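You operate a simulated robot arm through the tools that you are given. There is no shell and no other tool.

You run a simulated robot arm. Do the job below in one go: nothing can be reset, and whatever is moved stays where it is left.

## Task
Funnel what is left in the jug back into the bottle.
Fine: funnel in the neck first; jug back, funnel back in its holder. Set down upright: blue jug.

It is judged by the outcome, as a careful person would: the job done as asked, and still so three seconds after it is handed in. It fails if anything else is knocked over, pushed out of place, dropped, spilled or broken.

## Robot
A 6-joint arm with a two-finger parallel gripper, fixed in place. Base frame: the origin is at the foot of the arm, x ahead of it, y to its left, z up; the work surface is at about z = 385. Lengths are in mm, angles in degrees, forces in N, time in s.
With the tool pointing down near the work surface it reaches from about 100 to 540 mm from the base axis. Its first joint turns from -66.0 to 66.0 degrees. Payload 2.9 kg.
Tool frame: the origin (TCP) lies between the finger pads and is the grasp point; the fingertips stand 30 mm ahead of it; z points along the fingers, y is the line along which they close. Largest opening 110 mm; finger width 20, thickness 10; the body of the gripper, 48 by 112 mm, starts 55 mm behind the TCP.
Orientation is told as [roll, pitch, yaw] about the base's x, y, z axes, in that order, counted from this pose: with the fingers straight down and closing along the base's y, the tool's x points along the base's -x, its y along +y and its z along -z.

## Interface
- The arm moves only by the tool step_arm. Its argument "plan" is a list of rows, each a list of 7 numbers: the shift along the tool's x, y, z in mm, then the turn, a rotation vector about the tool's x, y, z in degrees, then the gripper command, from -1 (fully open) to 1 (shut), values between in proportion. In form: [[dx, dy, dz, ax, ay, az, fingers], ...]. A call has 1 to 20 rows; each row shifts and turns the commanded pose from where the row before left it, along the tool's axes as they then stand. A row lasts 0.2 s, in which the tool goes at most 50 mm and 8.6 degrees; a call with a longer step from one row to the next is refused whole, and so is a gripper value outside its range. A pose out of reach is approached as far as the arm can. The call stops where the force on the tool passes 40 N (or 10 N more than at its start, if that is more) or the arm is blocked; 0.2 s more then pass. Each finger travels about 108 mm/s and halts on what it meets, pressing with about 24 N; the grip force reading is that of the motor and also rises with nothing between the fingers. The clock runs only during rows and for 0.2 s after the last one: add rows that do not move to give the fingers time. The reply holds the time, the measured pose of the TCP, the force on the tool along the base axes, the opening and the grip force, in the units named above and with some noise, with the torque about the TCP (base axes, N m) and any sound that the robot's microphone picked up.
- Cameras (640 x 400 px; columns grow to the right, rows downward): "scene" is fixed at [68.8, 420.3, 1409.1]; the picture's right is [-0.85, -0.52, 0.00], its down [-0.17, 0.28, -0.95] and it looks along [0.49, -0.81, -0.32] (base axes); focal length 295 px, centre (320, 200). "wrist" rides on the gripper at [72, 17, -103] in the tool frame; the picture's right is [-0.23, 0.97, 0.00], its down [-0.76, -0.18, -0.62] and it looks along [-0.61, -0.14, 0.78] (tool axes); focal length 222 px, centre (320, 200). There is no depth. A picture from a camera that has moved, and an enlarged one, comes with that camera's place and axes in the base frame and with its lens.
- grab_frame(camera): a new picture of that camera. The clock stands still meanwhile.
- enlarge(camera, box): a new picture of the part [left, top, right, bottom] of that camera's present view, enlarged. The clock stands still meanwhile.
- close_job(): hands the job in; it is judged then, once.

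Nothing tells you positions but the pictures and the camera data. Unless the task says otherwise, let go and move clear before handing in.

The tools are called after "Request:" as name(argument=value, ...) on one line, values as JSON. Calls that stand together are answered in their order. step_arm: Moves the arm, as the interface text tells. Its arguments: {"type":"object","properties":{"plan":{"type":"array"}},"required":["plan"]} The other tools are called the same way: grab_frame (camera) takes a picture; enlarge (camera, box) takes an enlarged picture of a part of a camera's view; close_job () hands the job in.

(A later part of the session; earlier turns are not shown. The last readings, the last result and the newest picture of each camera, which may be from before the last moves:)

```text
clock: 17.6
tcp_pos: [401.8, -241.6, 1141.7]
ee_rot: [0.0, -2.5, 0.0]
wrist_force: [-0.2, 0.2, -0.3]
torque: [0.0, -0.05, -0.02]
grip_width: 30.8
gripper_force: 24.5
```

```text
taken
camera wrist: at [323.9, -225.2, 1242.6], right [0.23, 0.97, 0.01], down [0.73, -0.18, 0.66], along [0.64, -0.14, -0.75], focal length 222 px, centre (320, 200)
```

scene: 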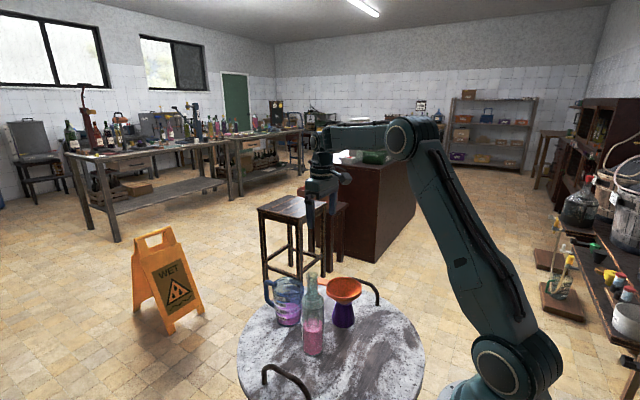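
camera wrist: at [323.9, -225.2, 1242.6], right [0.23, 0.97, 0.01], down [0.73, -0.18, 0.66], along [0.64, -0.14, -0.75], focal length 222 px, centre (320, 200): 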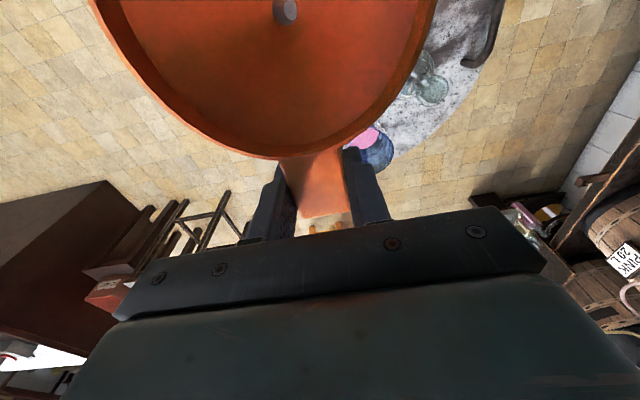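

Request:
enlarge(camera="wrist", box=[410, 70, 460, 115])

Request:
enlarge(camera="wrist", box=[260, 0, 310, 30])

Request:
enlarge(camera="wrist", box=[340, 40, 460, 190])

```text
8.89 times, centred on (435, 92) of wrist
camera zoom: at [323.9, -225.2, 1242.6], right [0.23, 0.97, 0.01], down [0.73, -0.18, 0.66], along [0.64, -0.14, -0.75], focal length 1974 px, centre (-702, 1156)
```

zoom: 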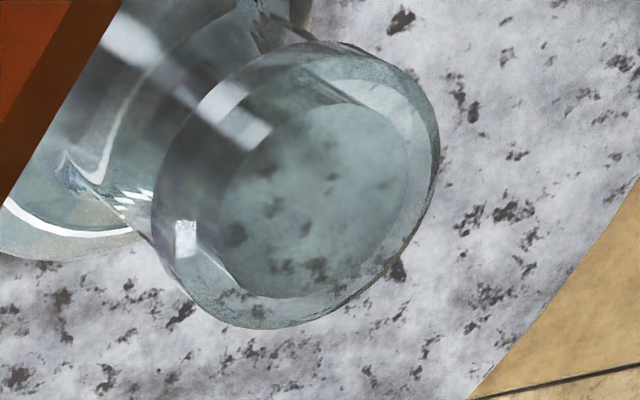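

```text
12.80 times, centred on (285, 15) of wrist
camera zoom: at [323.9, -225.2, 1242.6], right [0.23, 0.97, 0.01], down [0.73, -0.18, 0.66], along [0.64, -0.14, -0.75], focal length 2843 px, centre (768, 2568)
```

zoom: 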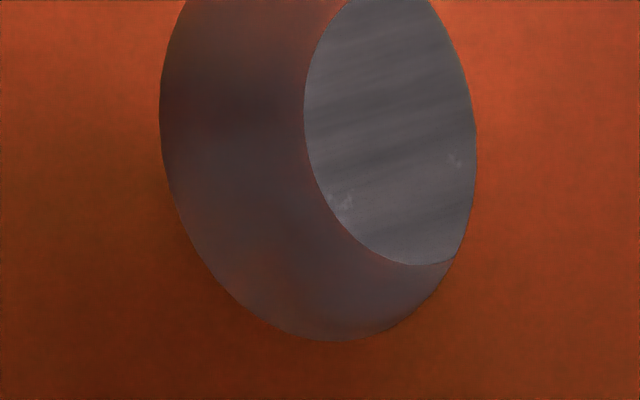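

```text
2.67 times, centred on (400, 115) of wrist
camera zoom: at [323.9, -225.2, 1242.6], right [0.23, 0.97, 0.01], down [0.73, -0.18, 0.66], along [0.64, -0.14, -0.75], focal length 592 px, centre (107, 427)
```

zoom: 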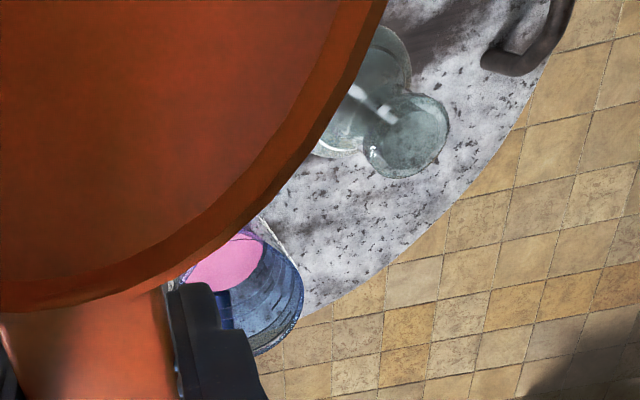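

The mouth measures about (420, -121, 991) in every view, and the stem tip is about 1 mm too far in +x. I'll return along the same path with that 1 mm correction.

Request:
step_arm(plan=[[-19.98, 0, 0.872, 0, 0, 0, 1.0], [-19.98, 0, 0.872, 0, 0, 0, 1.0], [-19.98, 0, 0.872, 0, 0, 0, 1.0], [-19.98, 0, 0.872, 0, 0, 0, 1.0], [-18.98, 0, 0.832, 0, 0, 0, 1.0], [0, 20, 0, 0, 0, 0, 1.0], [0, 20, 0, 0, 0, 0, 1.0], [0, 20, 0, 0, 0, 0, 1.0], [0, 20, 0, 0, 0, 0, 1.0], [0, 20, 0, 0, 0, 0, 1.0], [0, 20, 0, 0, 0, 0, 1.0], [0.655, 0, 14.985, 0, 0, 0, 1.0], [0.655, 0, 14.985, 0, 0, 0, 1.0], [0, 0, 0, 0, 0, 0, 1.0], [0, 0, 0, 0, 0, 0, 1.0]])

Request:
step_arm(plan=[[0.44, 0, 10, 0, 0, 0, 1.0], [0.35, 0, 8, 0, 0, 0, 1.0], [0, 0, 0, 0, 0, 0, 1.0], [0, 0, 0, 0, 0, 0, 1.0]])

Request:
enlarge(camera="scene", box=[300, 259, 324, 274])

Request:
enlarge(camera="scene", box=[280, 210, 350, 290])

```text
clock: 20.8
tcp_pos: [499.9, -121.7, 1112.2]
ee_rot: [0.0, -2.6, 0.0]
wrist_force: [-0.7, 0.5, -0.8]
torque: [-0.01, -0.03, -0.02]
grip_width: 30.9
gripper_force: 24.5
```

```text
clock: 21.8
tcp_pos: [499.3, -121.7, 1092.7]
ee_rot: [0.0, -2.5, 0.0]
wrist_force: [0.4, 0.4, 0.1]
torque: [0.0, 0.02, -0.03]
grip_width: 30.9
gripper_force: 24.1
```

```text
16.00 times, centred on (312, 266) of scene
camera zoom: at [68.8, 420.3, 1409.1], right [-0.85, -0.52, 0.0], down [-0.17, 0.28, -0.95], along [0.49, -0.81, -0.32], focal length 4715 px, centre (448, -864)
```

zoom: 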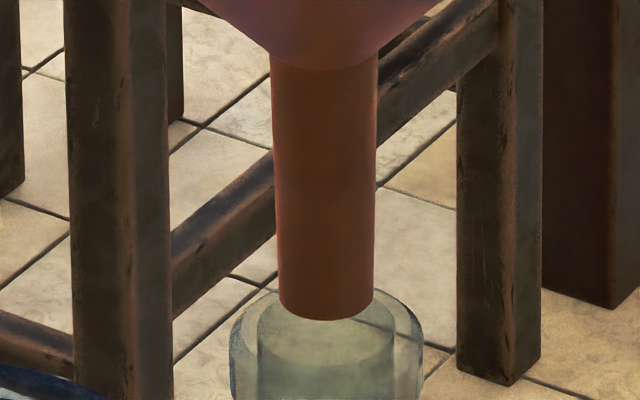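

```text
5.00 times, centred on (315, 250) of scene
camera zoom: at [68.8, 420.3, 1409.1], right [-0.85, -0.52, 0.0], down [-0.17, 0.28, -0.95], along [0.49, -0.81, -0.32], focal length 1473 px, centre (345, -50)
```

zoom: 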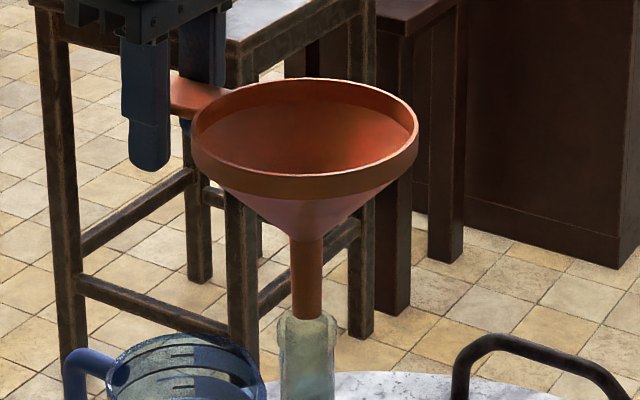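

Laterally aligned, with the tip about 6 mm above the mouth. I'll lower slowly and watch the force.

Request:
step_arm(plan=[[0.175, 0, 4, 0, 0, 0, 1.0], [0.175, 0, 4, 0, 0, 0, 1.0], [0.175, 0, 4, 0, 0, 0, 1.0], [0.0, 0, 0, 0, 0, 0, 1.0]])

Request:
enlarge(camera="scene", box=[300, 262, 324, 277])

```text
clock: 22.8
tcp_pos: [501.3, -121.6, 1081.5]
ee_rot: [-0.1, -2.6, 0.0]
wrist_force: [0.5, -0.3, -0.5]
torque: [-0.01, -0.02, -0.01]
grip_width: 30.7
gripper_force: 23.6
```

```text
16.00 times, centred on (312, 270) of scene
camera zoom: at [68.8, 420.3, 1409.1], right [-0.85, -0.52, 0.0], down [-0.17, 0.28, -0.95], along [0.49, -0.81, -0.32], focal length 4715 px, centre (448, -912)
```

zoom: 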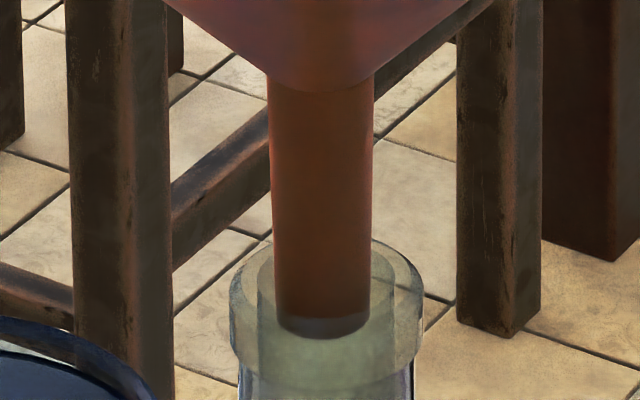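

The tip is inside the neck with no side force. Continuing down.

Request:
step_arm(plan=[[0.22, 0, 5, 0, 0, 0, 1.0], [0.22, 0, 5, 0, 0, 0, 1.0], [0.22, 0, 5, 0, 0, 0, 1.0], [0.22, 0, 5, 0, 0, 0, 1.0], [0.22, 0, 5, 0, 0, 0, 1.0], [0.0, 0, 0, 0, 0, 0, 1.0]])

Request:
enlarge(camera="scene", box=[290, 250, 338, 290])

```text
clock: 24.2
tcp_pos: [500.6, -121.5, 1055.5]
ee_rot: [0.0, -2.6, 0.0]
wrist_force: [-0.2, 0.8, 0.1]
torque: [-0.05, -0.02, 0.04]
grip_width: 30.8
gripper_force: 24.1
```

```text
10.00 times, centred on (314, 270) of scene
camera zoom: at [68.8, 420.3, 1409.1], right [-0.85, -0.52, 0.0], down [-0.17, 0.28, -0.95], along [0.49, -0.81, -0.32], focal length 2947 px, centre (380, -500)
```

zoom: 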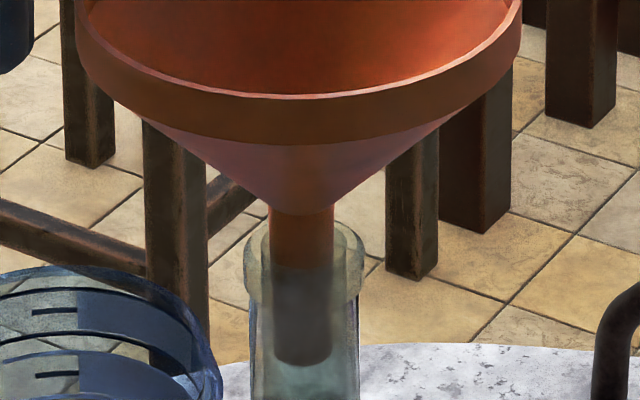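

Request:
step_arm(plan=[[0.13, 0, 3, 0, 0, 0, 1.0], [0.13, 0, 3, 0, 0, 0, 1.0], [0.13, 0, 3, 0, 0, 0, 1.0], [0.0, 0, 0, 0, 0, 0, 1.0]])

Request:
enlarge(camera="scene", box=[290, 250, 338, 290])

```text
clock: 25.2
tcp_pos: [500.3, -121.5, 1047.5]
ee_rot: [0.1, -2.5, 0.0]
wrist_force: [-0.3, -0.8, 0.3]
torque: [0.04, -0.03, -0.02]
grip_width: 30.8
gripper_force: 23.8
```

```text
10.00 times, centred on (314, 270) of scene
camera zoom: at [68.8, 420.3, 1409.1], right [-0.85, -0.52, 0.0], down [-0.17, 0.28, -0.95], along [0.49, -0.81, -0.32], focal length 2947 px, centre (380, -500)
```

zoom: 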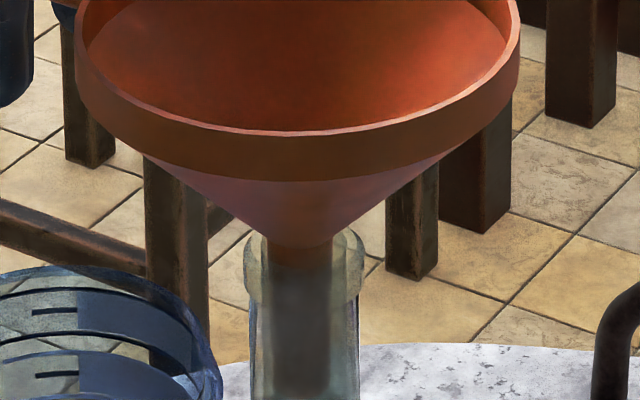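

Request:
step_arm(plan=[[0.044, 0, 1, 0, 0, 0, 1.0], [0.044, 0, 1, 0, 0, 0, 1.0], [0.044, 0, 1, 0, 0, 0, 1.0], [0.044, 0, 1, 0, 0, 0, 1.0], [0.0, 0, 0, 0, 0, 0, 1.0]])

Request:
enlarge(camera="scene", box=[300, 262, 324, 277])

```text
clock: 26.4
tcp_pos: [501.7, -121.2, 1043.3]
ee_rot: [0.0, -2.5, 0.1]
wrist_force: [0.4, -0.1, -0.4]
torque: [0.0, -0.04, -0.01]
grip_width: 31.0
gripper_force: 24.0
```

```text
16.00 times, centred on (312, 270) of scene
camera zoom: at [68.8, 420.3, 1409.1], right [-0.85, -0.52, 0.0], down [-0.17, 0.28, -0.95], along [0.49, -0.81, -0.32], focal length 4715 px, centre (448, -912)
```

zoom: 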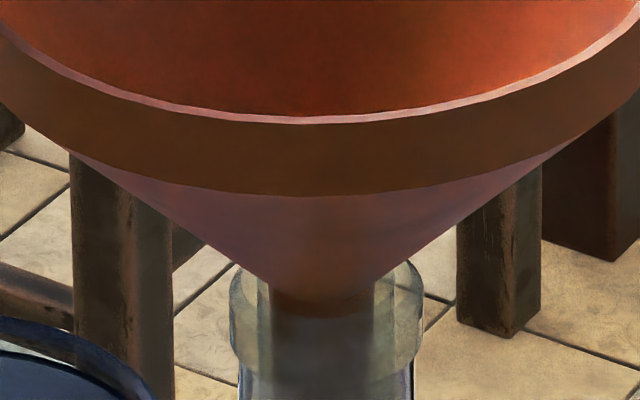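

Request:
step_arm(plan=[[0.044, 0, 1, 0, 0, 0, 1.0], [0.044, 0, 1, 0, 0, 0, 1.0], [0.0, 0, 0, 0, 0, 0, 1.0]])

Request:
step_arm(plan=[[0.044, 0, 1, 0, 0, 0, 1.0], [0.0, 0, 0, 0, 0, 0, 1.0]])

Request:
enlarge(camera="scene", box=[300, 262, 324, 277])

```text
clock: 27.2
tcp_pos: [501.5, -119.8, 1041.4]
ee_rot: [0.0, -2.5, 0.0]
wrist_force: [-0.6, -0.1, 0.4]
torque: [-0.02, -0.01, 0.01]
grip_width: 30.8
gripper_force: 23.9
```

```text
clock: 27.8
tcp_pos: [501.5, -121.2, 1041.4]
ee_rot: [0.1, -2.5, 0.0]
wrist_force: [0.3, 1.2, 0.2]
torque: [0.0, 0.05, 0.0]
grip_width: 31.0
gripper_force: 24.0
```

```text
16.00 times, centred on (312, 270) of scene
camera zoom: at [68.8, 420.3, 1409.1], right [-0.85, -0.52, 0.0], down [-0.17, 0.28, -0.95], along [0.49, -0.81, -0.32], focal length 4715 px, centre (448, -912)
```

zoom: 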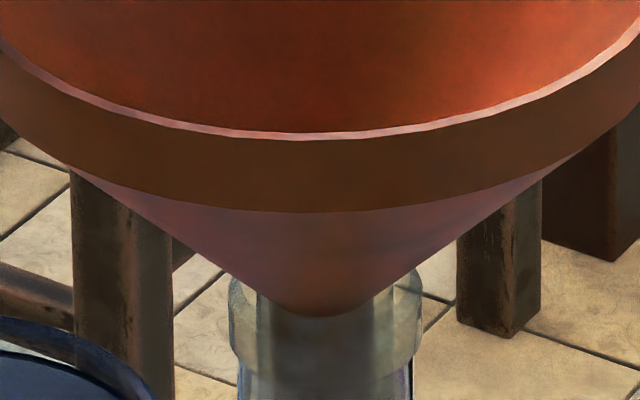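

Request:
step_arm(plan=[[0.044, 0, 1, 0, 0, 0, 1.0], [0.0, 0, 0, 0, 0, 0, 1.0]])

Request:
step_arm(plan=[[0.044, 0, 1, 0, 0, 0, 1.0], [0.0, 0, 0, 0, 0, 0, 1.0]])

Request:
enlarge(camera="scene", box=[300, 262, 324, 277])

```text
clock: 28.4
tcp_pos: [501.3, -121.4, 1040.4]
ee_rot: [0.0, -2.5, 0.0]
wrist_force: [-1.0, -0.2, -0.2]
torque: [0.05, 0.07, -0.01]
grip_width: 30.9
gripper_force: 23.8
```

```text
clock: 29.0
tcp_pos: [502.1, -120.7, 1038.2]
ee_rot: [0.0, -2.5, 0.0]
wrist_force: [-0.4, 0.2, 0.8]
torque: [-0.02, 0.06, -0.01]
grip_width: 30.8
gripper_force: 23.9
```

```text
16.00 times, centred on (312, 270) of scene
camera zoom: at [68.8, 420.3, 1409.1], right [-0.85, -0.52, 0.0], down [-0.17, 0.28, -0.95], along [0.49, -0.81, -0.32], focal length 4715 px, centre (448, -912)
```

zoom: 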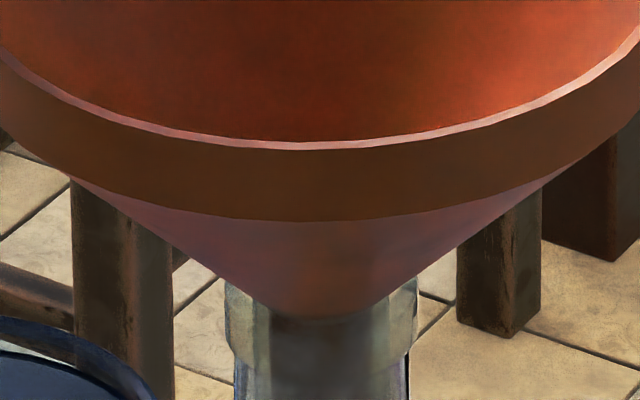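

The bottle collar has just shifted by under 1 mm, so the cone is resting on the mouth. I'll open the fingers gently and let the funnel settle.

Request:
step_arm(plan=[[0, 0, 0, 0, 0, 0, 0.43], [0, 0, 0, 0, 0, 0, 0.41], [0, 0, 0, 0, 0, 0, 0.38], [0, 0, 0, 0, 0, 0, 0.33], [0, 0, 0, 0, 0, 0, 0.25], [0, 0, 0, 0, 0, 0, 0.15], [0, 0, 0, 0, 0, 0, 0.15]])

Request:
enlarge(camera="scene", box=[280, 225, 350, 290])

Request:
enlarge(camera="wrist", box=[220, 0, 420, 230])

```text
clock: 30.6
tcp_pos: [500.4, -121.7, 1040.2]
ee_rot: [0.1, -2.5, 0.0]
wrist_force: [0.8, 0.7, 0.4]
torque: [0.01, -0.04, 0.01]
grip_width: 46.8
gripper_force: 0.1
```

```text
6.15 times, centred on (315, 258) of scene
camera zoom: at [68.8, 420.3, 1409.1], right [-0.85, -0.52, 0.0], down [-0.17, 0.28, -0.95], along [0.49, -0.81, -0.32], focal length 1813 px, centre (351, -154)
```

zoom: 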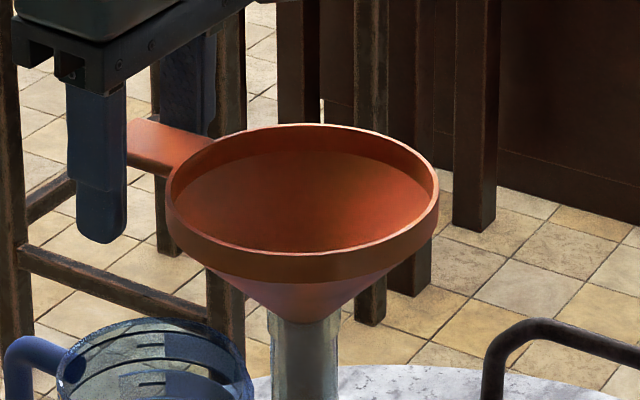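

```text
1.74 times, centred on (320, 115) of wrist
camera zoom: at [424.0, -104.4, 1139.7], right [0.23, 0.97, 0.01], down [0.73, -0.18, 0.66], along [0.64, -0.14, -0.75], focal length 386 px, centre (320, 348)
```

zoom: 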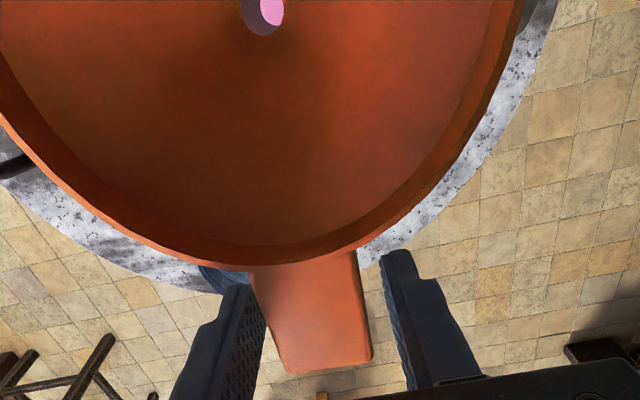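

The funnel is standing in the bottle neck by itself. I'll rise clear and level the tool, then turn it 180° about its axis. That keeps the wrist camera away from the funnel when I take and pour the jug.

Request:
step_arm(plan=[[0, 0, -10, 0, 0, 0, 0.1], [0, 0, -20, 0, 0, 0, 0.1], [0, 0, -25, 0, 0, 0, 0.0], [0, 0, -25, 0, 1.25, 0, 0.0], [0, 0, -25, 0, 1.25, 0, -0.5], [0, 0, 0, 0, 0, 0, -1]])

Request:
enlarge(camera="scene", box=[260, 210, 380, 360])

```text
clock: 32.0
tcp_pos: [497.4, -122.7, 1145.2]
ee_rot: [0.0, 0.0, 0.0]
wrist_force: [0.0, -1.1, -0.8]
torque: [-0.01, 0.04, 0.01]
grip_width: 109.9
gripper_force: 0.1
```

```text
2.67 times, centred on (320, 285) of scene
camera zoom: at [68.8, 420.3, 1409.1], right [-0.85, -0.52, 0.0], down [-0.17, 0.28, -0.95], along [0.49, -0.81, -0.32], focal length 786 px, centre (320, -27)
```

zoom: 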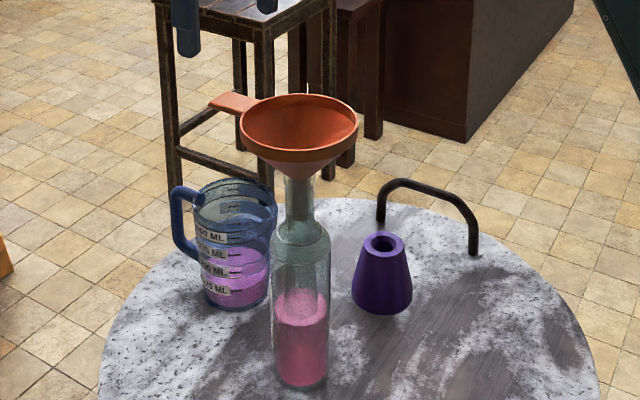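

Request:
enlarge(camera="scene", box=[290, 238, 342, 290])

Request:
step_arm(plan=[[-4, -5, 0, 0, 0, 8.5, -1], [-4, -5, 0, 0, 0, 8.5, -1], [0, 0, 0, 0, 0, 8.5, -1], [0, 0, 0, 0, 0, 8.5, -1], [0, 0, 0, 0, 0, 8.5, -1], [0, 0, 0, 0, 0, 0, -1]])

```text
7.69 times, centred on (316, 264) of scene
camera zoom: at [68.8, 420.3, 1409.1], right [-0.85, -0.52, 0.0], down [-0.17, 0.28, -0.95], along [0.49, -0.81, -0.32], focal length 2267 px, centre (351, -292)
```

zoom: 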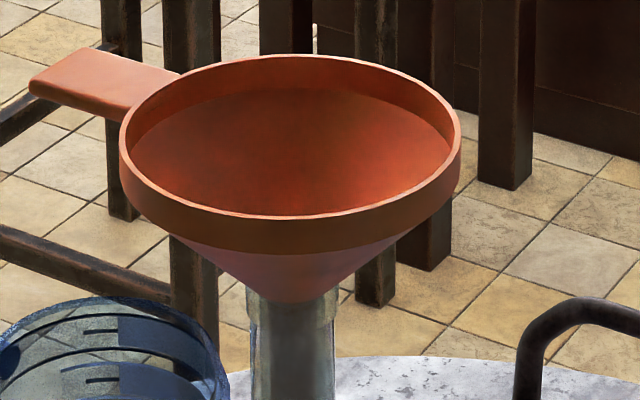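

```text
clock: 33.4
tcp_pos: [504.4, -131.2, 1144.6]
ee_rot: [0.0, -0.1, -42.6]
wrist_force: [0.2, 0.5, 0.4]
torque: [0.04, 0.0, 0.0]
grip_width: 110.0
gripper_force: 0.0
```

The funnel is seated level. Continuing the yaw turn.

Request:
step_arm(plan=[[0, 0, 0, 0, 0, 8.5, -1], [0, 0, 0, 0, 0, 8.5, -1], [0, 0, 0, 0, 0, 8.5, -1], [0, 0, 0, 0, 0, 8.5, -1], [0, 0, 0, 0, 0, 8.5, -1], [0, 0, 0, 0, 0, 8.5, -1], [0, 0, 0, 0, 0, 8.5, -1], [0, 0, 0, 0, 0, 8.5, -1], [0, 0, 0, 0, 0, 0, -1]])

```text
clock: 35.4
tcp_pos: [505.3, -131.9, 1143.2]
ee_rot: [0.0, 0.0, -110.7]
wrist_force: [0.4, -0.3, -0.3]
torque: [-0.03, 0.0, -0.03]
grip_width: 110.1
gripper_force: 0.1
```

Request:
step_arm(plan=[[0, 0, 0, 0, 0, 8.5, -1], [0, 0, 0, 0, 0, 8.5, -1], [0, 0, 0, 0, 0, 8.5, -1], [0, 0, 0, 0, 0, 8.5, -1], [0, 0, 0, 0, 0, 8.5, -1], [0, 0, 0, 0, 0, 8.5, -1], [0, 0, 0, 0, 0, 8.5, -1], [0, 0, 0, 0, 0, 8.5, -1], [0, 0, 0, 0, 0, 1.5, -1], [0, 0, 0, 0, 0, 0, -1]])

Request:
grab_frame(camera="scene")

Request:
grab_frame(camera="wrist")

```text
clock: 37.6
tcp_pos: [505.6, -132.5, 1143.0]
ee_rot: [-0.1, 0.0, 179.9]
wrist_force: [0.6, 0.2, -0.2]
torque: [0.0, 0.04, 0.04]
grip_width: 110.1
gripper_force: 0.0
```

```text
taken
```

scene: 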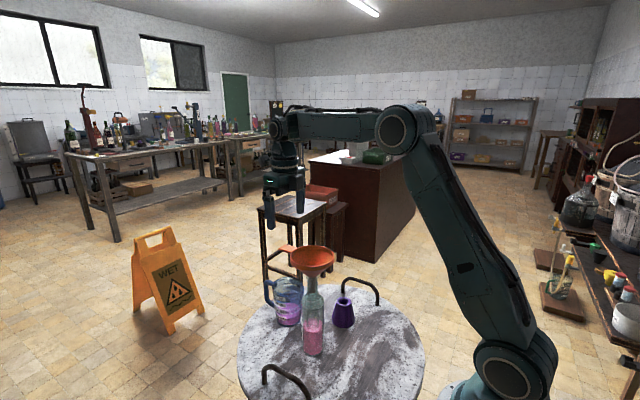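

```text
taken
camera wrist: at [576.5, -148.7, 1247.3], right [-0.23, -0.97, 0.0], down [-0.76, 0.18, 0.62], along [-0.61, 0.14, -0.78], focal length 222 px, centre (320, 200)
```

wrist: 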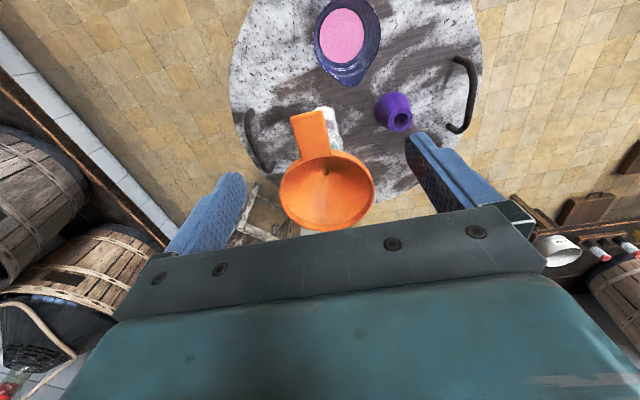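

The 180° turn worked and the new view shows the jug's spout clearly, pointing at -x. Zooming in for jug and funnel measurements.

Request:
enlarge(camera="wrist", box=[300, 0, 400, 100])

Request:
enlarge(camera="wrist", box=[270, 90, 390, 240])

```text
4.00 times, centred on (350, 50) of wrist
camera zoom: at [576.5, -148.7, 1247.3], right [-0.23, -0.97, 0.0], down [-0.76, 0.18, 0.62], along [-0.61, 0.14, -0.78], focal length 888 px, centre (200, 800)
```

zoom: 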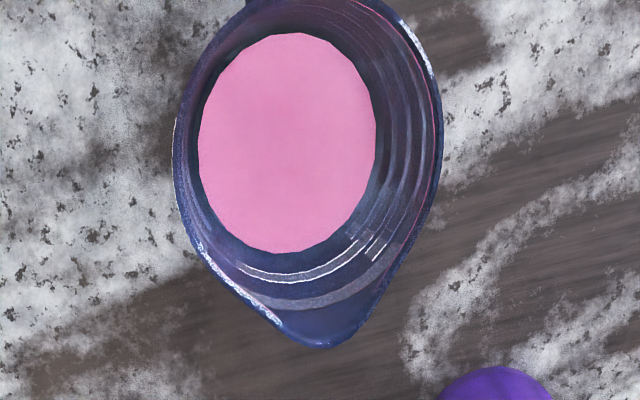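

```text
2.67 times, centred on (330, 165) of wrist
camera zoom: at [576.5, -148.7, 1247.3], right [-0.23, -0.97, 0.0], down [-0.76, 0.18, 0.62], along [-0.61, 0.14, -0.78], focal length 592 px, centre (293, 293)
```

zoom: 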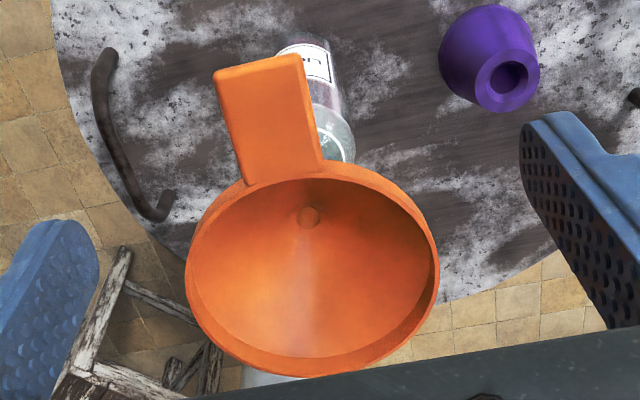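

The tool is now flipped. Before descending on the jug, I want to check how the forearm and wrist would clear the funnel tab.

Request:
enlarge(camera="scene", box=[240, 80, 460, 240])

Request:
enlarge(camera="scene", box=[250, 90, 330, 240])

```text
2.50 times, centred on (350, 160) of scene
camera zoom: at [68.8, 420.3, 1409.1], right [-0.85, -0.52, 0.0], down [-0.17, 0.28, -0.95], along [0.49, -0.81, -0.32], focal length 737 px, centre (245, 300)
```

zoom: 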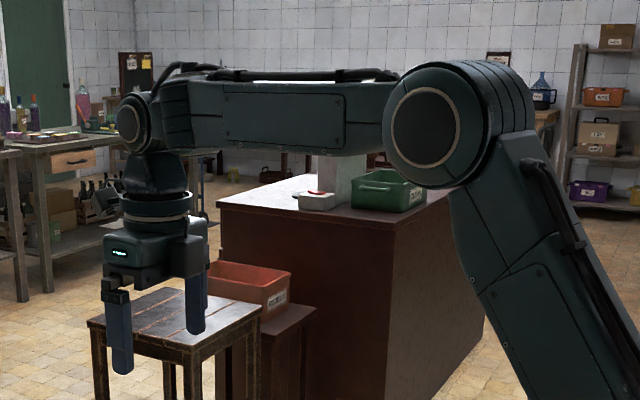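

```text
2.67 times, centred on (290, 165) of scene
camera zoom: at [68.8, 420.3, 1409.1], right [-0.85, -0.52, 0.0], down [-0.17, 0.28, -0.95], along [0.49, -0.81, -0.32], focal length 786 px, centre (400, 293)
```

zoom: 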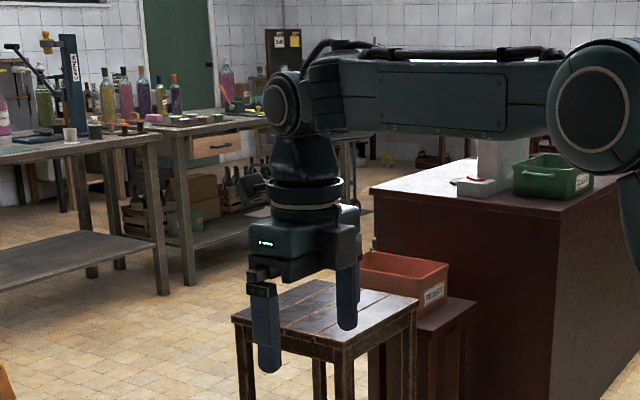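

The flipped pose works. The pour will swing the tool from pointing down to roughly horizontal, so I'll first dry-run that motion empty and high up, in the vertical plane through the base and bottle, to be sure the arm can follow.

Request:
step_arm(plan=[[-2, 4, -20, 0, 0, 8, -1], [-2, 4, -20, 0, 0, 8, -1], [-1.7, 3.9, -20, 0, 0, 0, -1], [0, 0, 0, 0, 0, 0, -1]])

Request:
step_arm(plan=[[0, 0, 0, 0, 5, 0, -1], [0, 0, 0, 0, 5, 0, -1], [0, 0, 0, 0, 5, 0, -1], [0, 0, 0, 0, 5, 0, -1], [0, 0, 0, 0, 5, 0, -1], [0, 0, 0, 0, 5, 0, -1], [0, 0, 0, 0, 5, 0, -1], [0, 0, 0, 0, 5, 0, -1], [0, 0, 0, 0, 0, 0, -1]])

```text
clock: 38.6
tcp_pos: [496.7, -142.7, 1205.2]
ee_rot: [-0.3, 0.1, 164.0]
wrist_force: [0.6, 1.0, -0.2]
torque: [0.01, -0.01, -0.01]
grip_width: 109.9
gripper_force: 0.1
```

```text
clock: 40.6
tcp_pos: [515.6, -163.6, 1259.6]
ee_rot: [6.9, 38.9, 168.8]
wrist_force: [-0.1, 0.0, 0.3]
torque: [-0.03, -0.05, 0.02]
grip_width: 110.0
gripper_force: 0.0
out of reach, approached as far as the arm can: row 2, 3, 4, 5, 6, 7, 8
```

Request:
grab_frame(camera="scene")

Request:
step_arm(plan=[[0, 0, 0, 0, 0, 0, -1], [0, 0, 0, 0, 0, 0, -1]])

```text
taken
```

scene: 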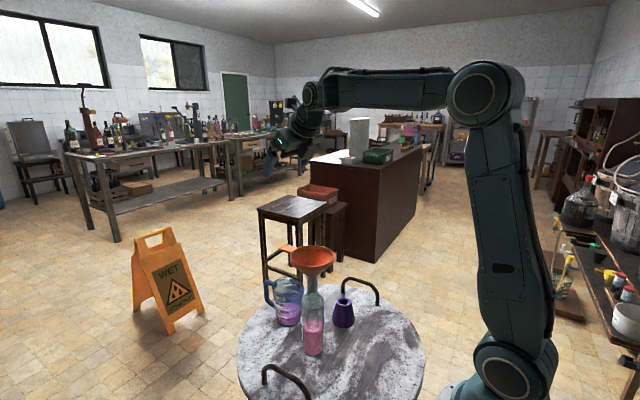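

```text
clock: 41.2
tcp_pos: [516.1, -163.3, 1260.7]
ee_rot: [6.8, 38.9, 168.7]
wrist_force: [1.1, 0.2, 0.2]
torque: [-0.03, 0.0, 0.02]
grip_width: 109.9
gripper_force: 0.2
```

The arm couldn't follow that tilt ("out of reach" from 10° on). I'll go back and find out which limit is responsible before touching the jug.

Request:
step_arm(plan=[[0, 0, 0, 0, -5, 0, -1], [0, 0, 0, 0, -5, 0, -1], [0, 0, 0, 0, -5, 0, -1], [0, 0, 0, 0, -5, 0, -1], [0, 0, 0, 0, -5, 0, -1], [0, 0, 0, 0, -5, 0, -1], [0, 0, 0, 0, -5, 0, -1], [0, 0, 0, 0, -5, 0, -1], [0, 0, 0, 0, 0, 0, -1], [0, 0, 0, 0, 0, 0, -1]])

Request:
step_arm(plan=[[0, 0, 0, 0, 5, 0, -1], [0, 0, 0, 0, 3, 0, -1], [0, 0, 0, 0, 0, 0, -1]])

```text
clock: 43.4
tcp_pos: [514.0, -153.4, 1259.5]
ee_rot: [3.4, 15.4, 165.0]
wrist_force: [0.1, -0.9, -0.3]
torque: [0.02, -0.02, 0.0]
grip_width: 110.0
gripper_force: 0.1
out of reach, approached as far as the arm can: row 1, 5, 6, 7, 8
```

```text
clock: 44.2
tcp_pos: [512.9, -153.5, 1260.3]
ee_rot: [3.5, 23.3, 165.4]
wrist_force: [0.2, 0.2, 0.9]
torque: [-0.03, 0.02, 0.02]
grip_width: 110.2
gripper_force: 0.0
```

Request:
step_arm(plan=[[-17, 0, 14.5, 0, 0, 0, -1], [-17, 0, 14.5, 0, 0, 0, -1], [-17, 0, 14.5, 0, 0, 0, -1], [-17, 0, 14.5, 0, 0, 0, -1], [-17, 0, 14.5, 0, 0, 0, -1], [0, 0, 0, 0, 0, 0, -1]])

Request:
step_arm(plan=[[0, 0, 0, 0, -5, 0, -1], [0, 0, 0, 0, -5, 0, -1], [0, 0, 0, 0, -5, 0, -1], [0, 0, 0, 0, -5, 0, -1], [0, 0, 0, 0, -3, 0, -1], [0, 0, 0, 0, 0, 0, -1]])

```text
clock: 45.6
tcp_pos: [462.8, -164.7, 1172.1]
ee_rot: [4.7, 23.1, 166.3]
wrist_force: [0.0, 0.7, -0.5]
torque: [-0.02, -0.01, -0.05]
grip_width: 110.0
gripper_force: 0.0
out of reach, approached as far as the arm can: row 3, 4, 5
```

```text
clock: 47.0
tcp_pos: [462.1, -164.7, 1172.1]
ee_rot: [3.2, 0.3, 164.1]
wrist_force: [-0.1, 0.2, 0.2]
torque: [0.03, -0.01, -0.02]
grip_width: 110.3
gripper_force: 0.0
```

It looks like the last joint hits its limit near the fully flipped yaw. Turning the jug's spout about 60° the other way, so it pours toward -x/-y, should avoid both that limit and the wrist singularity. I'll test that empty.

Request:
step_arm(plan=[[0, 0, 0, 3.2, -0.3, 0, -1], [0, 0, 0, 0, 0, -8, -1], [0, 0, 0, 0, 0, -8, -1], [0, 0, 0, 0, 0, 0, -1], [0, 0, 0, 0, 0, 0, -1]])

```text
clock: 48.2
tcp_pos: [461.1, -165.7, 1171.6]
ee_rot: [0.1, 0.1, -179.9]
wrist_force: [0.0, 0.2, 0.2]
torque: [-0.03, -0.03, -0.02]
grip_width: 110.1
gripper_force: 0.0
```

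Request:
step_arm(plan=[[-2.5, -18.75, -2.5, 0, 0, 0, -1], [-2.5, -18.75, -2.5, 0, 0, 0, -1], [-2.5, -18.75, -2.5, 0, 0, 0, -1], [-2.5, -18.75, -2.5, 0, 0, 0, -1], [0, 0, 0, 0, 0, -7.5, -1], [0, 0, 0, 0, 0, -7.5, -1], [0, 0, 0, 0, 0, -7.5, -1], [0, 0, 0, 0, 0, -7.5, -1], [0, 0, 0, 0, 0, -7.5, -1], [0, 0, 0, 0, 0, -7.5, -1], [0, 0, 0, 0, 0, -7.5, -1], [0, 0, 0, 0, 0, -7.5, -1], [0, 0, 0, 0, 0, 0, -1]])

Request:
step_arm(plan=[[0, 0, 0, 0, 5, 0, -1], [0, 0, 0, 0, 5, 0, -1], [0, 0, 0, 0, 5, 0, -1], [0, 0, 0, 0, 5, 0, -1], [0, 0, 0, 0, 5, 0, -1], [0, 0, 0, 0, 5, 0, -1], [0, 0, 0, 0, 5, 0, -1], [0, 0, 0, 0, 5, 0, -1], [0, 0, 0, 0, 0, 0, -1]])

```text
clock: 51.0
tcp_pos: [452.8, -91.5, 1181.4]
ee_rot: [0.1, 0.0, -119.8]
wrist_force: [-0.3, -0.6, 0.9]
torque: [0.02, -0.03, 0.03]
grip_width: 110.1
gripper_force: 0.1
```

```text
clock: 53.0
tcp_pos: [452.5, -91.6, 1182.2]
ee_rot: [0.1, 40.1, -119.9]
wrist_force: [0.4, 0.3, -0.5]
torque: [0.02, 0.02, 0.01]
grip_width: 109.8
gripper_force: 0.0
```

Following well so far. Continuing the dry run up to 100°.

Request:
step_arm(plan=[[0, 0, 0, 0, 5, 0, -1], [0, 0, 0, 0, 5, 0, -1], [0, 0, 0, 0, 5, 0, -1], [0, 0, 0, 0, 5, 0, -1], [0, 0, 0, 0, 5, 0, -1], [0, 0, 0, 0, 5, 0, -1], [0, 0, 0, 0, 5, 0, -1], [0, 0, 0, 0, 5, 0, -1], [0, 0, 0, 0, 0, 0, -1]])

Request:
step_arm(plan=[[0, 0, 0, 0, 5, 0, -1], [0, 0, 0, 0, 5, 0, -1], [0, 0, 0, 0, 5, 0, -1], [0, 0, 0, 0, 5, 0, -1], [0, 0, 0, 0, 0, 0, -1]])

Request:
grab_frame(camera="scene")

```text
clock: 55.0
tcp_pos: [474.3, -13.9, 1135.7]
ee_rot: [1.4, 79.0, -119.6]
wrist_force: [0.2, -0.1, -0.3]
torque: [0.04, 0.01, 0.01]
grip_width: 109.8
gripper_force: 0.0
out of reach, approached as far as the arm can: row 4, 5, 6, 7, 8
```

```text
clock: 56.2
tcp_pos: [484.4, 10.2, 1130.0]
ee_rot: [3.1, 82.6, -118.9]
wrist_force: [0.5, 0.0, 0.7]
torque: [0.0, 0.01, 0.01]
grip_width: 109.9
gripper_force: 0.0
out of reach, approached as far as the arm can: row 1, 2, 3, 4
```

```text
taken
```

scene: 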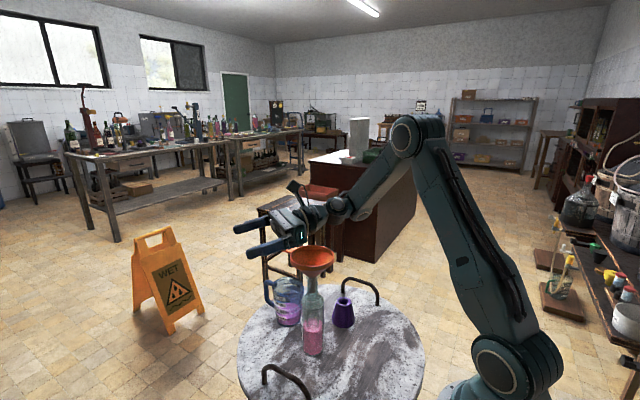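

Request:
enlarge(camera="scene", box=[220, 100, 460, 260])

```text
2.50 times, centred on (340, 180) of scene
camera zoom: at [68.8, 420.3, 1409.1], right [-0.85, -0.52, 0.0], down [-0.17, 0.28, -0.95], along [0.49, -0.81, -0.32], focal length 737 px, centre (270, 250)
```

zoom: 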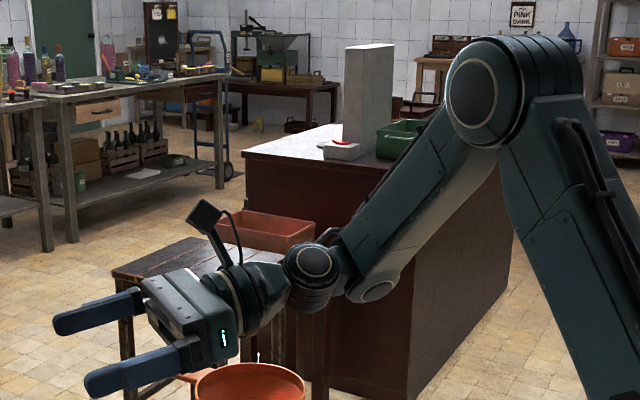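

The tilt gets limited again when the tool points sideways. I'll undo it and test a third option: flipped yaw of about 180° with the tool tilting in the base x–z plane.

Request:
step_arm(plan=[[0, 0, 0, 0, -5, 0, -1], [0, 0, 0, 0, -5, 0, -1], [0, 0, 0, 0, -5, 0, -1], [0, 0, 0, 0, -5, 0, -1], [0, 0, 0, 0, -5, 0, -1], [0, 0, 0, 0, -5, 0, -1], [0, 0, 0, 0, -5, 0, -1], [0, 0, 0, 0, -5, 0, -1], [0, 0, 0, 0, -5, 0, -1], [0, 0, 0, 0, -5, 0, -1], [0, 0, 0, 0, -5, 0, -1], [0, 0, 0, 0, -5, 0, -1], [0, 0, 0, 0, -5, 0, -1], [0, 0, 0, 0, -5, 0, -1], [0, 0, 0, 0, -5, 0, -1], [0, 0, 0, 0, -5, 0, -1], [0, 0, 0, 0, 0, 0, -1]])

```text
clock: 59.8
tcp_pos: [484.7, 9.8, 1130.8]
ee_rot: [0.4, 2.6, -121.9]
wrist_force: [0.0, -0.2, 0.0]
torque: [-0.01, -0.01, -0.04]
grip_width: 110.2
gripper_force: 0.1
```

Request:
step_arm(plan=[[0, 0, -20, 0, -2.6, 0, -1], [0, 0, -20, 0, 0, 8.3, -1], [0, 0, -10, 0, 0, 8.3, -1], [0, 0, 0, 0, 0, 8.3, -1], [0, 0, 0, 0, 0, 8.3, -1], [0, 0, 0, 0, 0, 8.3, -1], [0, 0, 0, 0, 0, 8.3, -1], [0, 0, 0, 0, 0, 8.3, -1], [0, 0, 0, 0, 0, 0, -1]])

Request:
step_arm(plan=[[-5, 19, 0, 0, 0, 0, -1], [-5, 19, 0, 0, 0, 0, -1], [-5, 19, 0, 0, 0, 0, -1], [-5, 19, 0, 0, 0, 0, -1], [-5, 19, 0, 0, 0, 0, -1], [-5, 19, 0, 0, 0, 0, -1], [-5, 17, 0, 0, 0, 0, -1], [0, 0, 0, 0, 0, 0, -1]])

Request:
step_arm(plan=[[0, 0, 0, 0, 5, 0, -1], [0, 0, 0, 0, 5, 0, -1], [0, 0, 0, 0, 5, 0, -1], [0, 0, 0, 0, 5, 0, -1], [0, 0, 0, 0, 5, 0, -1], [0, 0, 0, 0, 5, 0, -1], [0, 0, 0, 0, 5, 0, -1], [0, 0, 0, 0, 5, 0, -1], [0, 0, 0, 0, 0, 0, -1]])

```text
clock: 61.8
tcp_pos: [486.9, 7.0, 1185.4]
ee_rot: [1.0, 0.1, 179.9]
wrist_force: [-0.3, 1.0, 0.2]
torque: [-0.02, -0.02, -0.03]
grip_width: 109.9
gripper_force: 0.0
out of reach, approached as far as the arm can: row 8
```

```text
clock: 63.6
tcp_pos: [450.5, -123.7, 1184.8]
ee_rot: [0.0, 0.4, 180.0]
wrist_force: [0.4, 0.6, 0.4]
torque: [0.02, 0.03, 0.01]
grip_width: 110.0
gripper_force: 0.0
```

```text
clock: 65.6
tcp_pos: [451.0, -124.5, 1184.2]
ee_rot: [0.3, 40.4, -179.8]
wrist_force: [-0.2, -1.0, 0.0]
torque: [0.0, -0.02, 0.03]
grip_width: 110.1
gripper_force: 0.1
```

Request:
step_arm(plan=[[0, 0, 0, 0, 5, 0, -1], [0, 0, 0, 0, 5, 0, -1], [0, 0, 0, 0, 5, 0, -1], [0, 0, 0, 0, 5, 0, -1], [0, 0, 0, 0, 0, 0, -1]])

Request:
step_arm(plan=[[0, 0, 0, 0, 5, 0, -1], [0, 0, 0, 0, 5, 0, -1], [0, 0, 0, 0, 5, 0, -1], [0, 0, 0, 0, 5, 0, -1], [0, 0, 0, 0, 0, 0, -1]])

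```text
clock: 66.8
tcp_pos: [451.5, -125.3, 1185.3]
ee_rot: [0.4, 60.5, -179.7]
wrist_force: [0.2, 0.2, 0.1]
torque: [0.01, 0.0, -0.01]
grip_width: 110.1
gripper_force: 0.2
```

```text
clock: 68.0
tcp_pos: [452.6, -123.8, 1184.5]
ee_rot: [0.9, 80.3, -179.0]
wrist_force: [0.0, 0.4, -0.4]
torque: [0.0, 0.01, 0.01]
grip_width: 110.0
gripper_force: 0.0
```

Tilting in the x–z plane works. Pushing on to about 105°.

Request:
step_arm(plan=[[0, 0, 0, 0, 5, 0, -1], [0, 0, 0, 0, 5, 0, -1], [0, 0, 0, 0, 5, 0, -1], [0, 0, 0, 0, 5, 0, -1], [0, 0, 0, 0, 5, 0, -1], [0, 0, 0, 0, 0, 0, -1]])

Request:
enlarge(camera="scene", box=[220, 100, 460, 300])

```text
clock: 69.4
tcp_pos: [468.0, -124.2, 1211.3]
ee_rot: [179.7, 75.0, -0.5]
wrist_force: [-0.1, -0.9, -1.2]
torque: [-0.03, 0.01, -0.01]
grip_width: 110.1
gripper_force: 0.0
out of reach, approached as far as the arm can: row 5
```

```text
2.00 times, centred on (340, 200) of scene
camera zoom: at [68.8, 420.2, 1409.1], right [-0.85, -0.52, 0.0], down [-0.17, 0.28, -0.95], along [0.49, -0.81, -0.32], focal length 589 px, centre (280, 200)
```

zoom: 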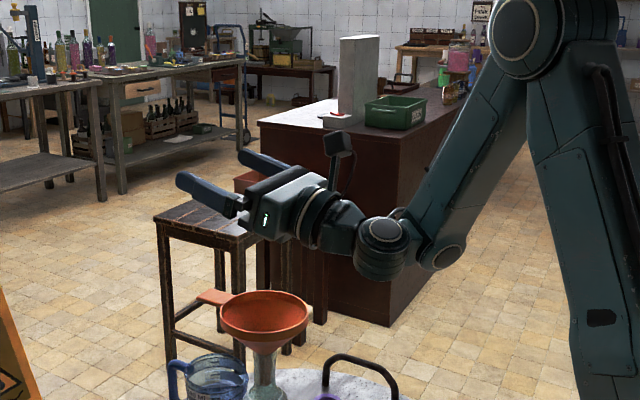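

Request:
enlarge(camera="scene", box=[320, 180, 430, 260])

```text
5.00 times, centred on (375, 220) of scene
camera zoom: at [68.8, 420.2, 1409.1], right [-0.85, -0.52, 0.0], down [-0.17, 0.28, -0.95], along [0.49, -0.81, -0.32], focal length 1473 px, centre (45, 100)
```

zoom: 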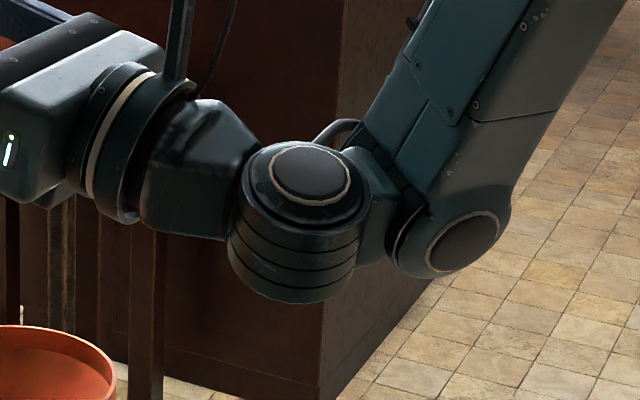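

The flipped 180° yaw works up to about 100° of tilt, which is enough to pour. I'll bring the tool back to vertical and then approach the jug from the -y side at a reachable height.

Request:
step_arm(plan=[[0, 0, 0, 0, -5, 0, -1], [0, 0, 0, 0, -5, 0, -1], [0, 0, 0, 0, -5, 0, -1], [0, 0, 0, 0, -5, 0, -1], [0, 0, 0, 0, -5, 0, -1], [0, 0, 0, 0, -5, 0, -1], [0, 0, 0, 0, -5, 0, -1], [0, 0, 0, 0, -5, 0, -1], [0, 0, 0, 0, -5, 0, -1], [0, 0, 0, 0, -5, 0, -1], [0, 0, 0, 0, -5, 0, -1], [0, 0, 0, 0, -5, 0, -1], [0, 0, 0, 0, -5, 0, -1], [0, 0, 0, 0, -5, 0, -1], [0, 0, 0, 0, -5, 0, -1], [0, 0, 0, 0, -5, 0, -1], [0, 0, 0, 0, -5, 0, -1], [0, 0, 0, 0, -5, 0, -1], [0, 0, 0, 0, -5, 0, -1], [0, 0, 0, 0, 0, 0, -1]])

Request:
step_arm(plan=[[0, 0, 0, 0, -5, 0, -1], [0, 0, 0, 0, -5, 0, -1], [0, 0, 0, 0, 0, 0, -1], [0, 0, 0, 0, 0, 0, -1]])

```text
clock: 73.6
tcp_pos: [467.5, -126.2, 1207.0]
ee_rot: [0.4, 10.3, -179.9]
wrist_force: [0.2, 0.8, 0.9]
torque: [-0.02, 0.03, 0.01]
grip_width: 109.9
gripper_force: 0.0
out of reach, approached as far as the arm can: row 16
```

```text
clock: 74.6
tcp_pos: [467.0, -125.5, 1206.8]
ee_rot: [0.0, 0.4, 179.9]
wrist_force: [0.9, -0.1, -0.6]
torque: [-0.01, 0.0, -0.03]
grip_width: 110.3
gripper_force: 0.1
```

Request:
step_arm(plan=[[3.8, 18.25, 10.7, 0, 0, 0, -1], [3.8, 18.25, 10.7, 0, 0, 0, -1], [3.8, 18.25, 10.7, 0, 0, 0, -1], [3.8, 18.25, 10.7, 0, 0, 0, -1], [3.8, 18.25, 10.7, 0, 0, 0, -1], [3.8, 18.25, 10.7, 0, 0, 0, -1], [0, 0, 20, 0, 0, 0, -1], [0, 0, 20, 0, 0, 0, -1], [0, 0, 20, 0, 0, 0, -1], [0, 0, 20, 0, 0, 0, -1], [0, 0, 20, 0, 0, 0, -1], [0, 0, 20, 0, 0, 2.2, -1], [0, 0, 20, 0, -4.2, 0, -1], [0, 0, 0, 0, -4.2, 0, -1], [0, 0, 0, 0, 0, 0, -1]])

Request:
grab_frame(camera="wrist")

Request:
enlarge(camera="scene", box=[230, 140, 390, 340])

```text
clock: 77.8
tcp_pos: [491.3, -235.8, 1004.3]
ee_rot: [0.1, -8.1, 177.8]
wrist_force: [-0.4, 0.4, 1.0]
torque: [0.0, 0.02, 0.01]
grip_width: 109.9
gripper_force: 0.1
```

```text
taken
camera wrist: at [576.6, -255.4, 1096.3], right [-0.26, -0.96, 0.03], down [-0.66, 0.2, 0.72], along [-0.7, 0.17, -0.69], focal length 222 px, centre (320, 200)
```

wrist: 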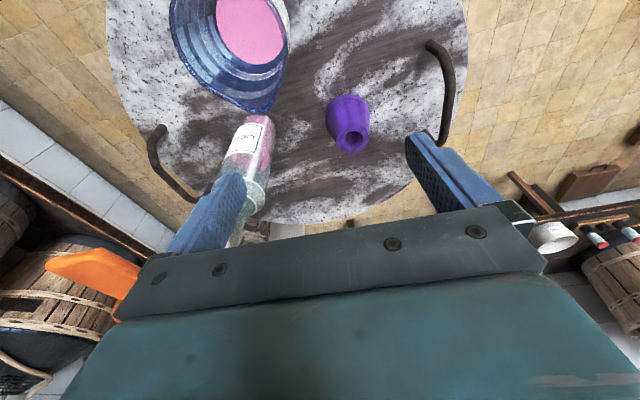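

```text
2.00 times, centred on (310, 240) of scene
camera zoom: at [68.8, 420.3, 1409.1], right [-0.85, -0.52, 0.0], down [-0.17, 0.28, -0.95], along [0.49, -0.81, -0.32], focal length 589 px, centre (340, 120)
```

zoom: 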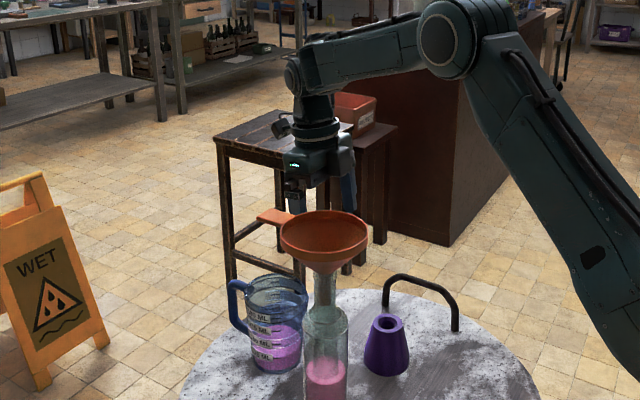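

Request:
step_arm(plan=[[3, 0, 21.1, 0, 0, 0, -1], [3, 0, 21.1, 0, 0, 0, -1], [3, 0, 21.2, 0, 0, 0, -1], [0, 0, 0, 0, 0, 0, -1], [10.5, -11.7, -1.5, 0, 0, 0, -1], [10.5, -11.7, -1.5, 0, 0, 0, -1], [10.5, -11.7, -1.5, 0, 0, 0, -1], [0, 0, 0, 0, 0, 0, -1]])

Request:
enlarge(camera="scene", box=[230, 140, 390, 340])

Request:
grab_frame(camera="wrist")

```text
clock: 79.6
tcp_pos: [523.5, -201.7, 941.2]
ee_rot: [0.1, -8.0, 177.8]
wrist_force: [0.1, -0.1, 0.5]
torque: [-0.03, 0.01, -0.02]
grip_width: 110.1
gripper_force: 0.1
```

```text
2.00 times, centred on (310, 240) of scene
camera zoom: at [68.8, 420.3, 1409.1], right [-0.85, -0.52, 0.0], down [-0.17, 0.28, -0.95], along [0.49, -0.81, -0.32], focal length 589 px, centre (340, 120)
```

zoom: 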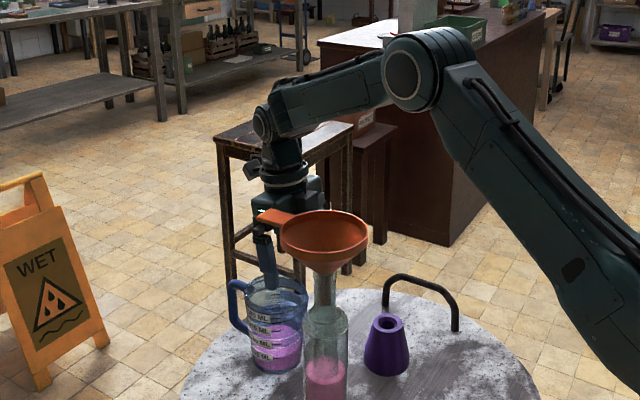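

```text
taken
camera wrist: at [608.6, -221.2, 1033.4], right [-0.26, -0.96, 0.03], down [-0.66, 0.21, 0.72], along [-0.7, 0.17, -0.69], focal length 222 px, centre (320, 200)
```

wrist: 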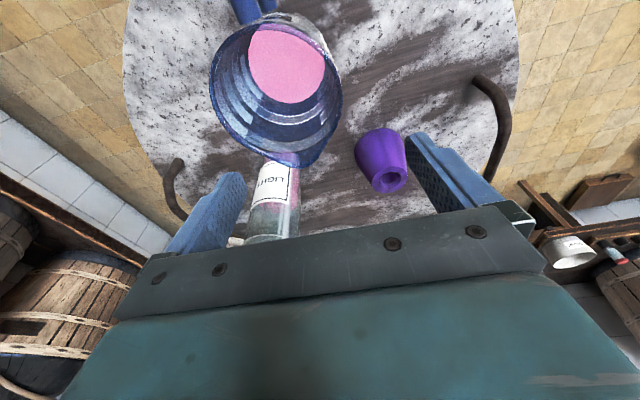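

Request:
enlarge(camera="wrist", box=[200, 0, 360, 180])

```text
2.22 times, centred on (280, 90) of wrist
camera zoom: at [608.6, -221.2, 1033.4], right [-0.26, -0.96, 0.03], down [-0.66, 0.21, 0.72], along [-0.7, 0.17, -0.69], focal length 494 px, centre (409, 444)
```

zoom: 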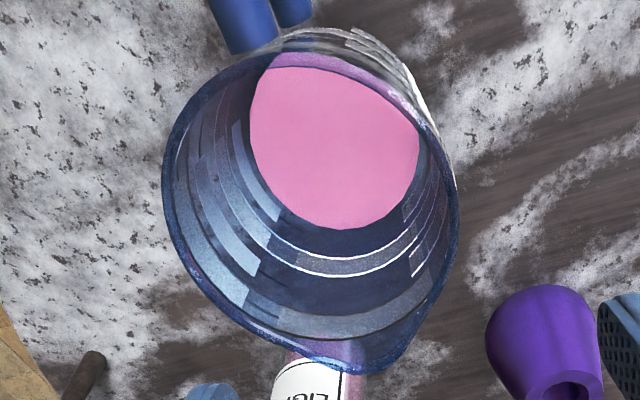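

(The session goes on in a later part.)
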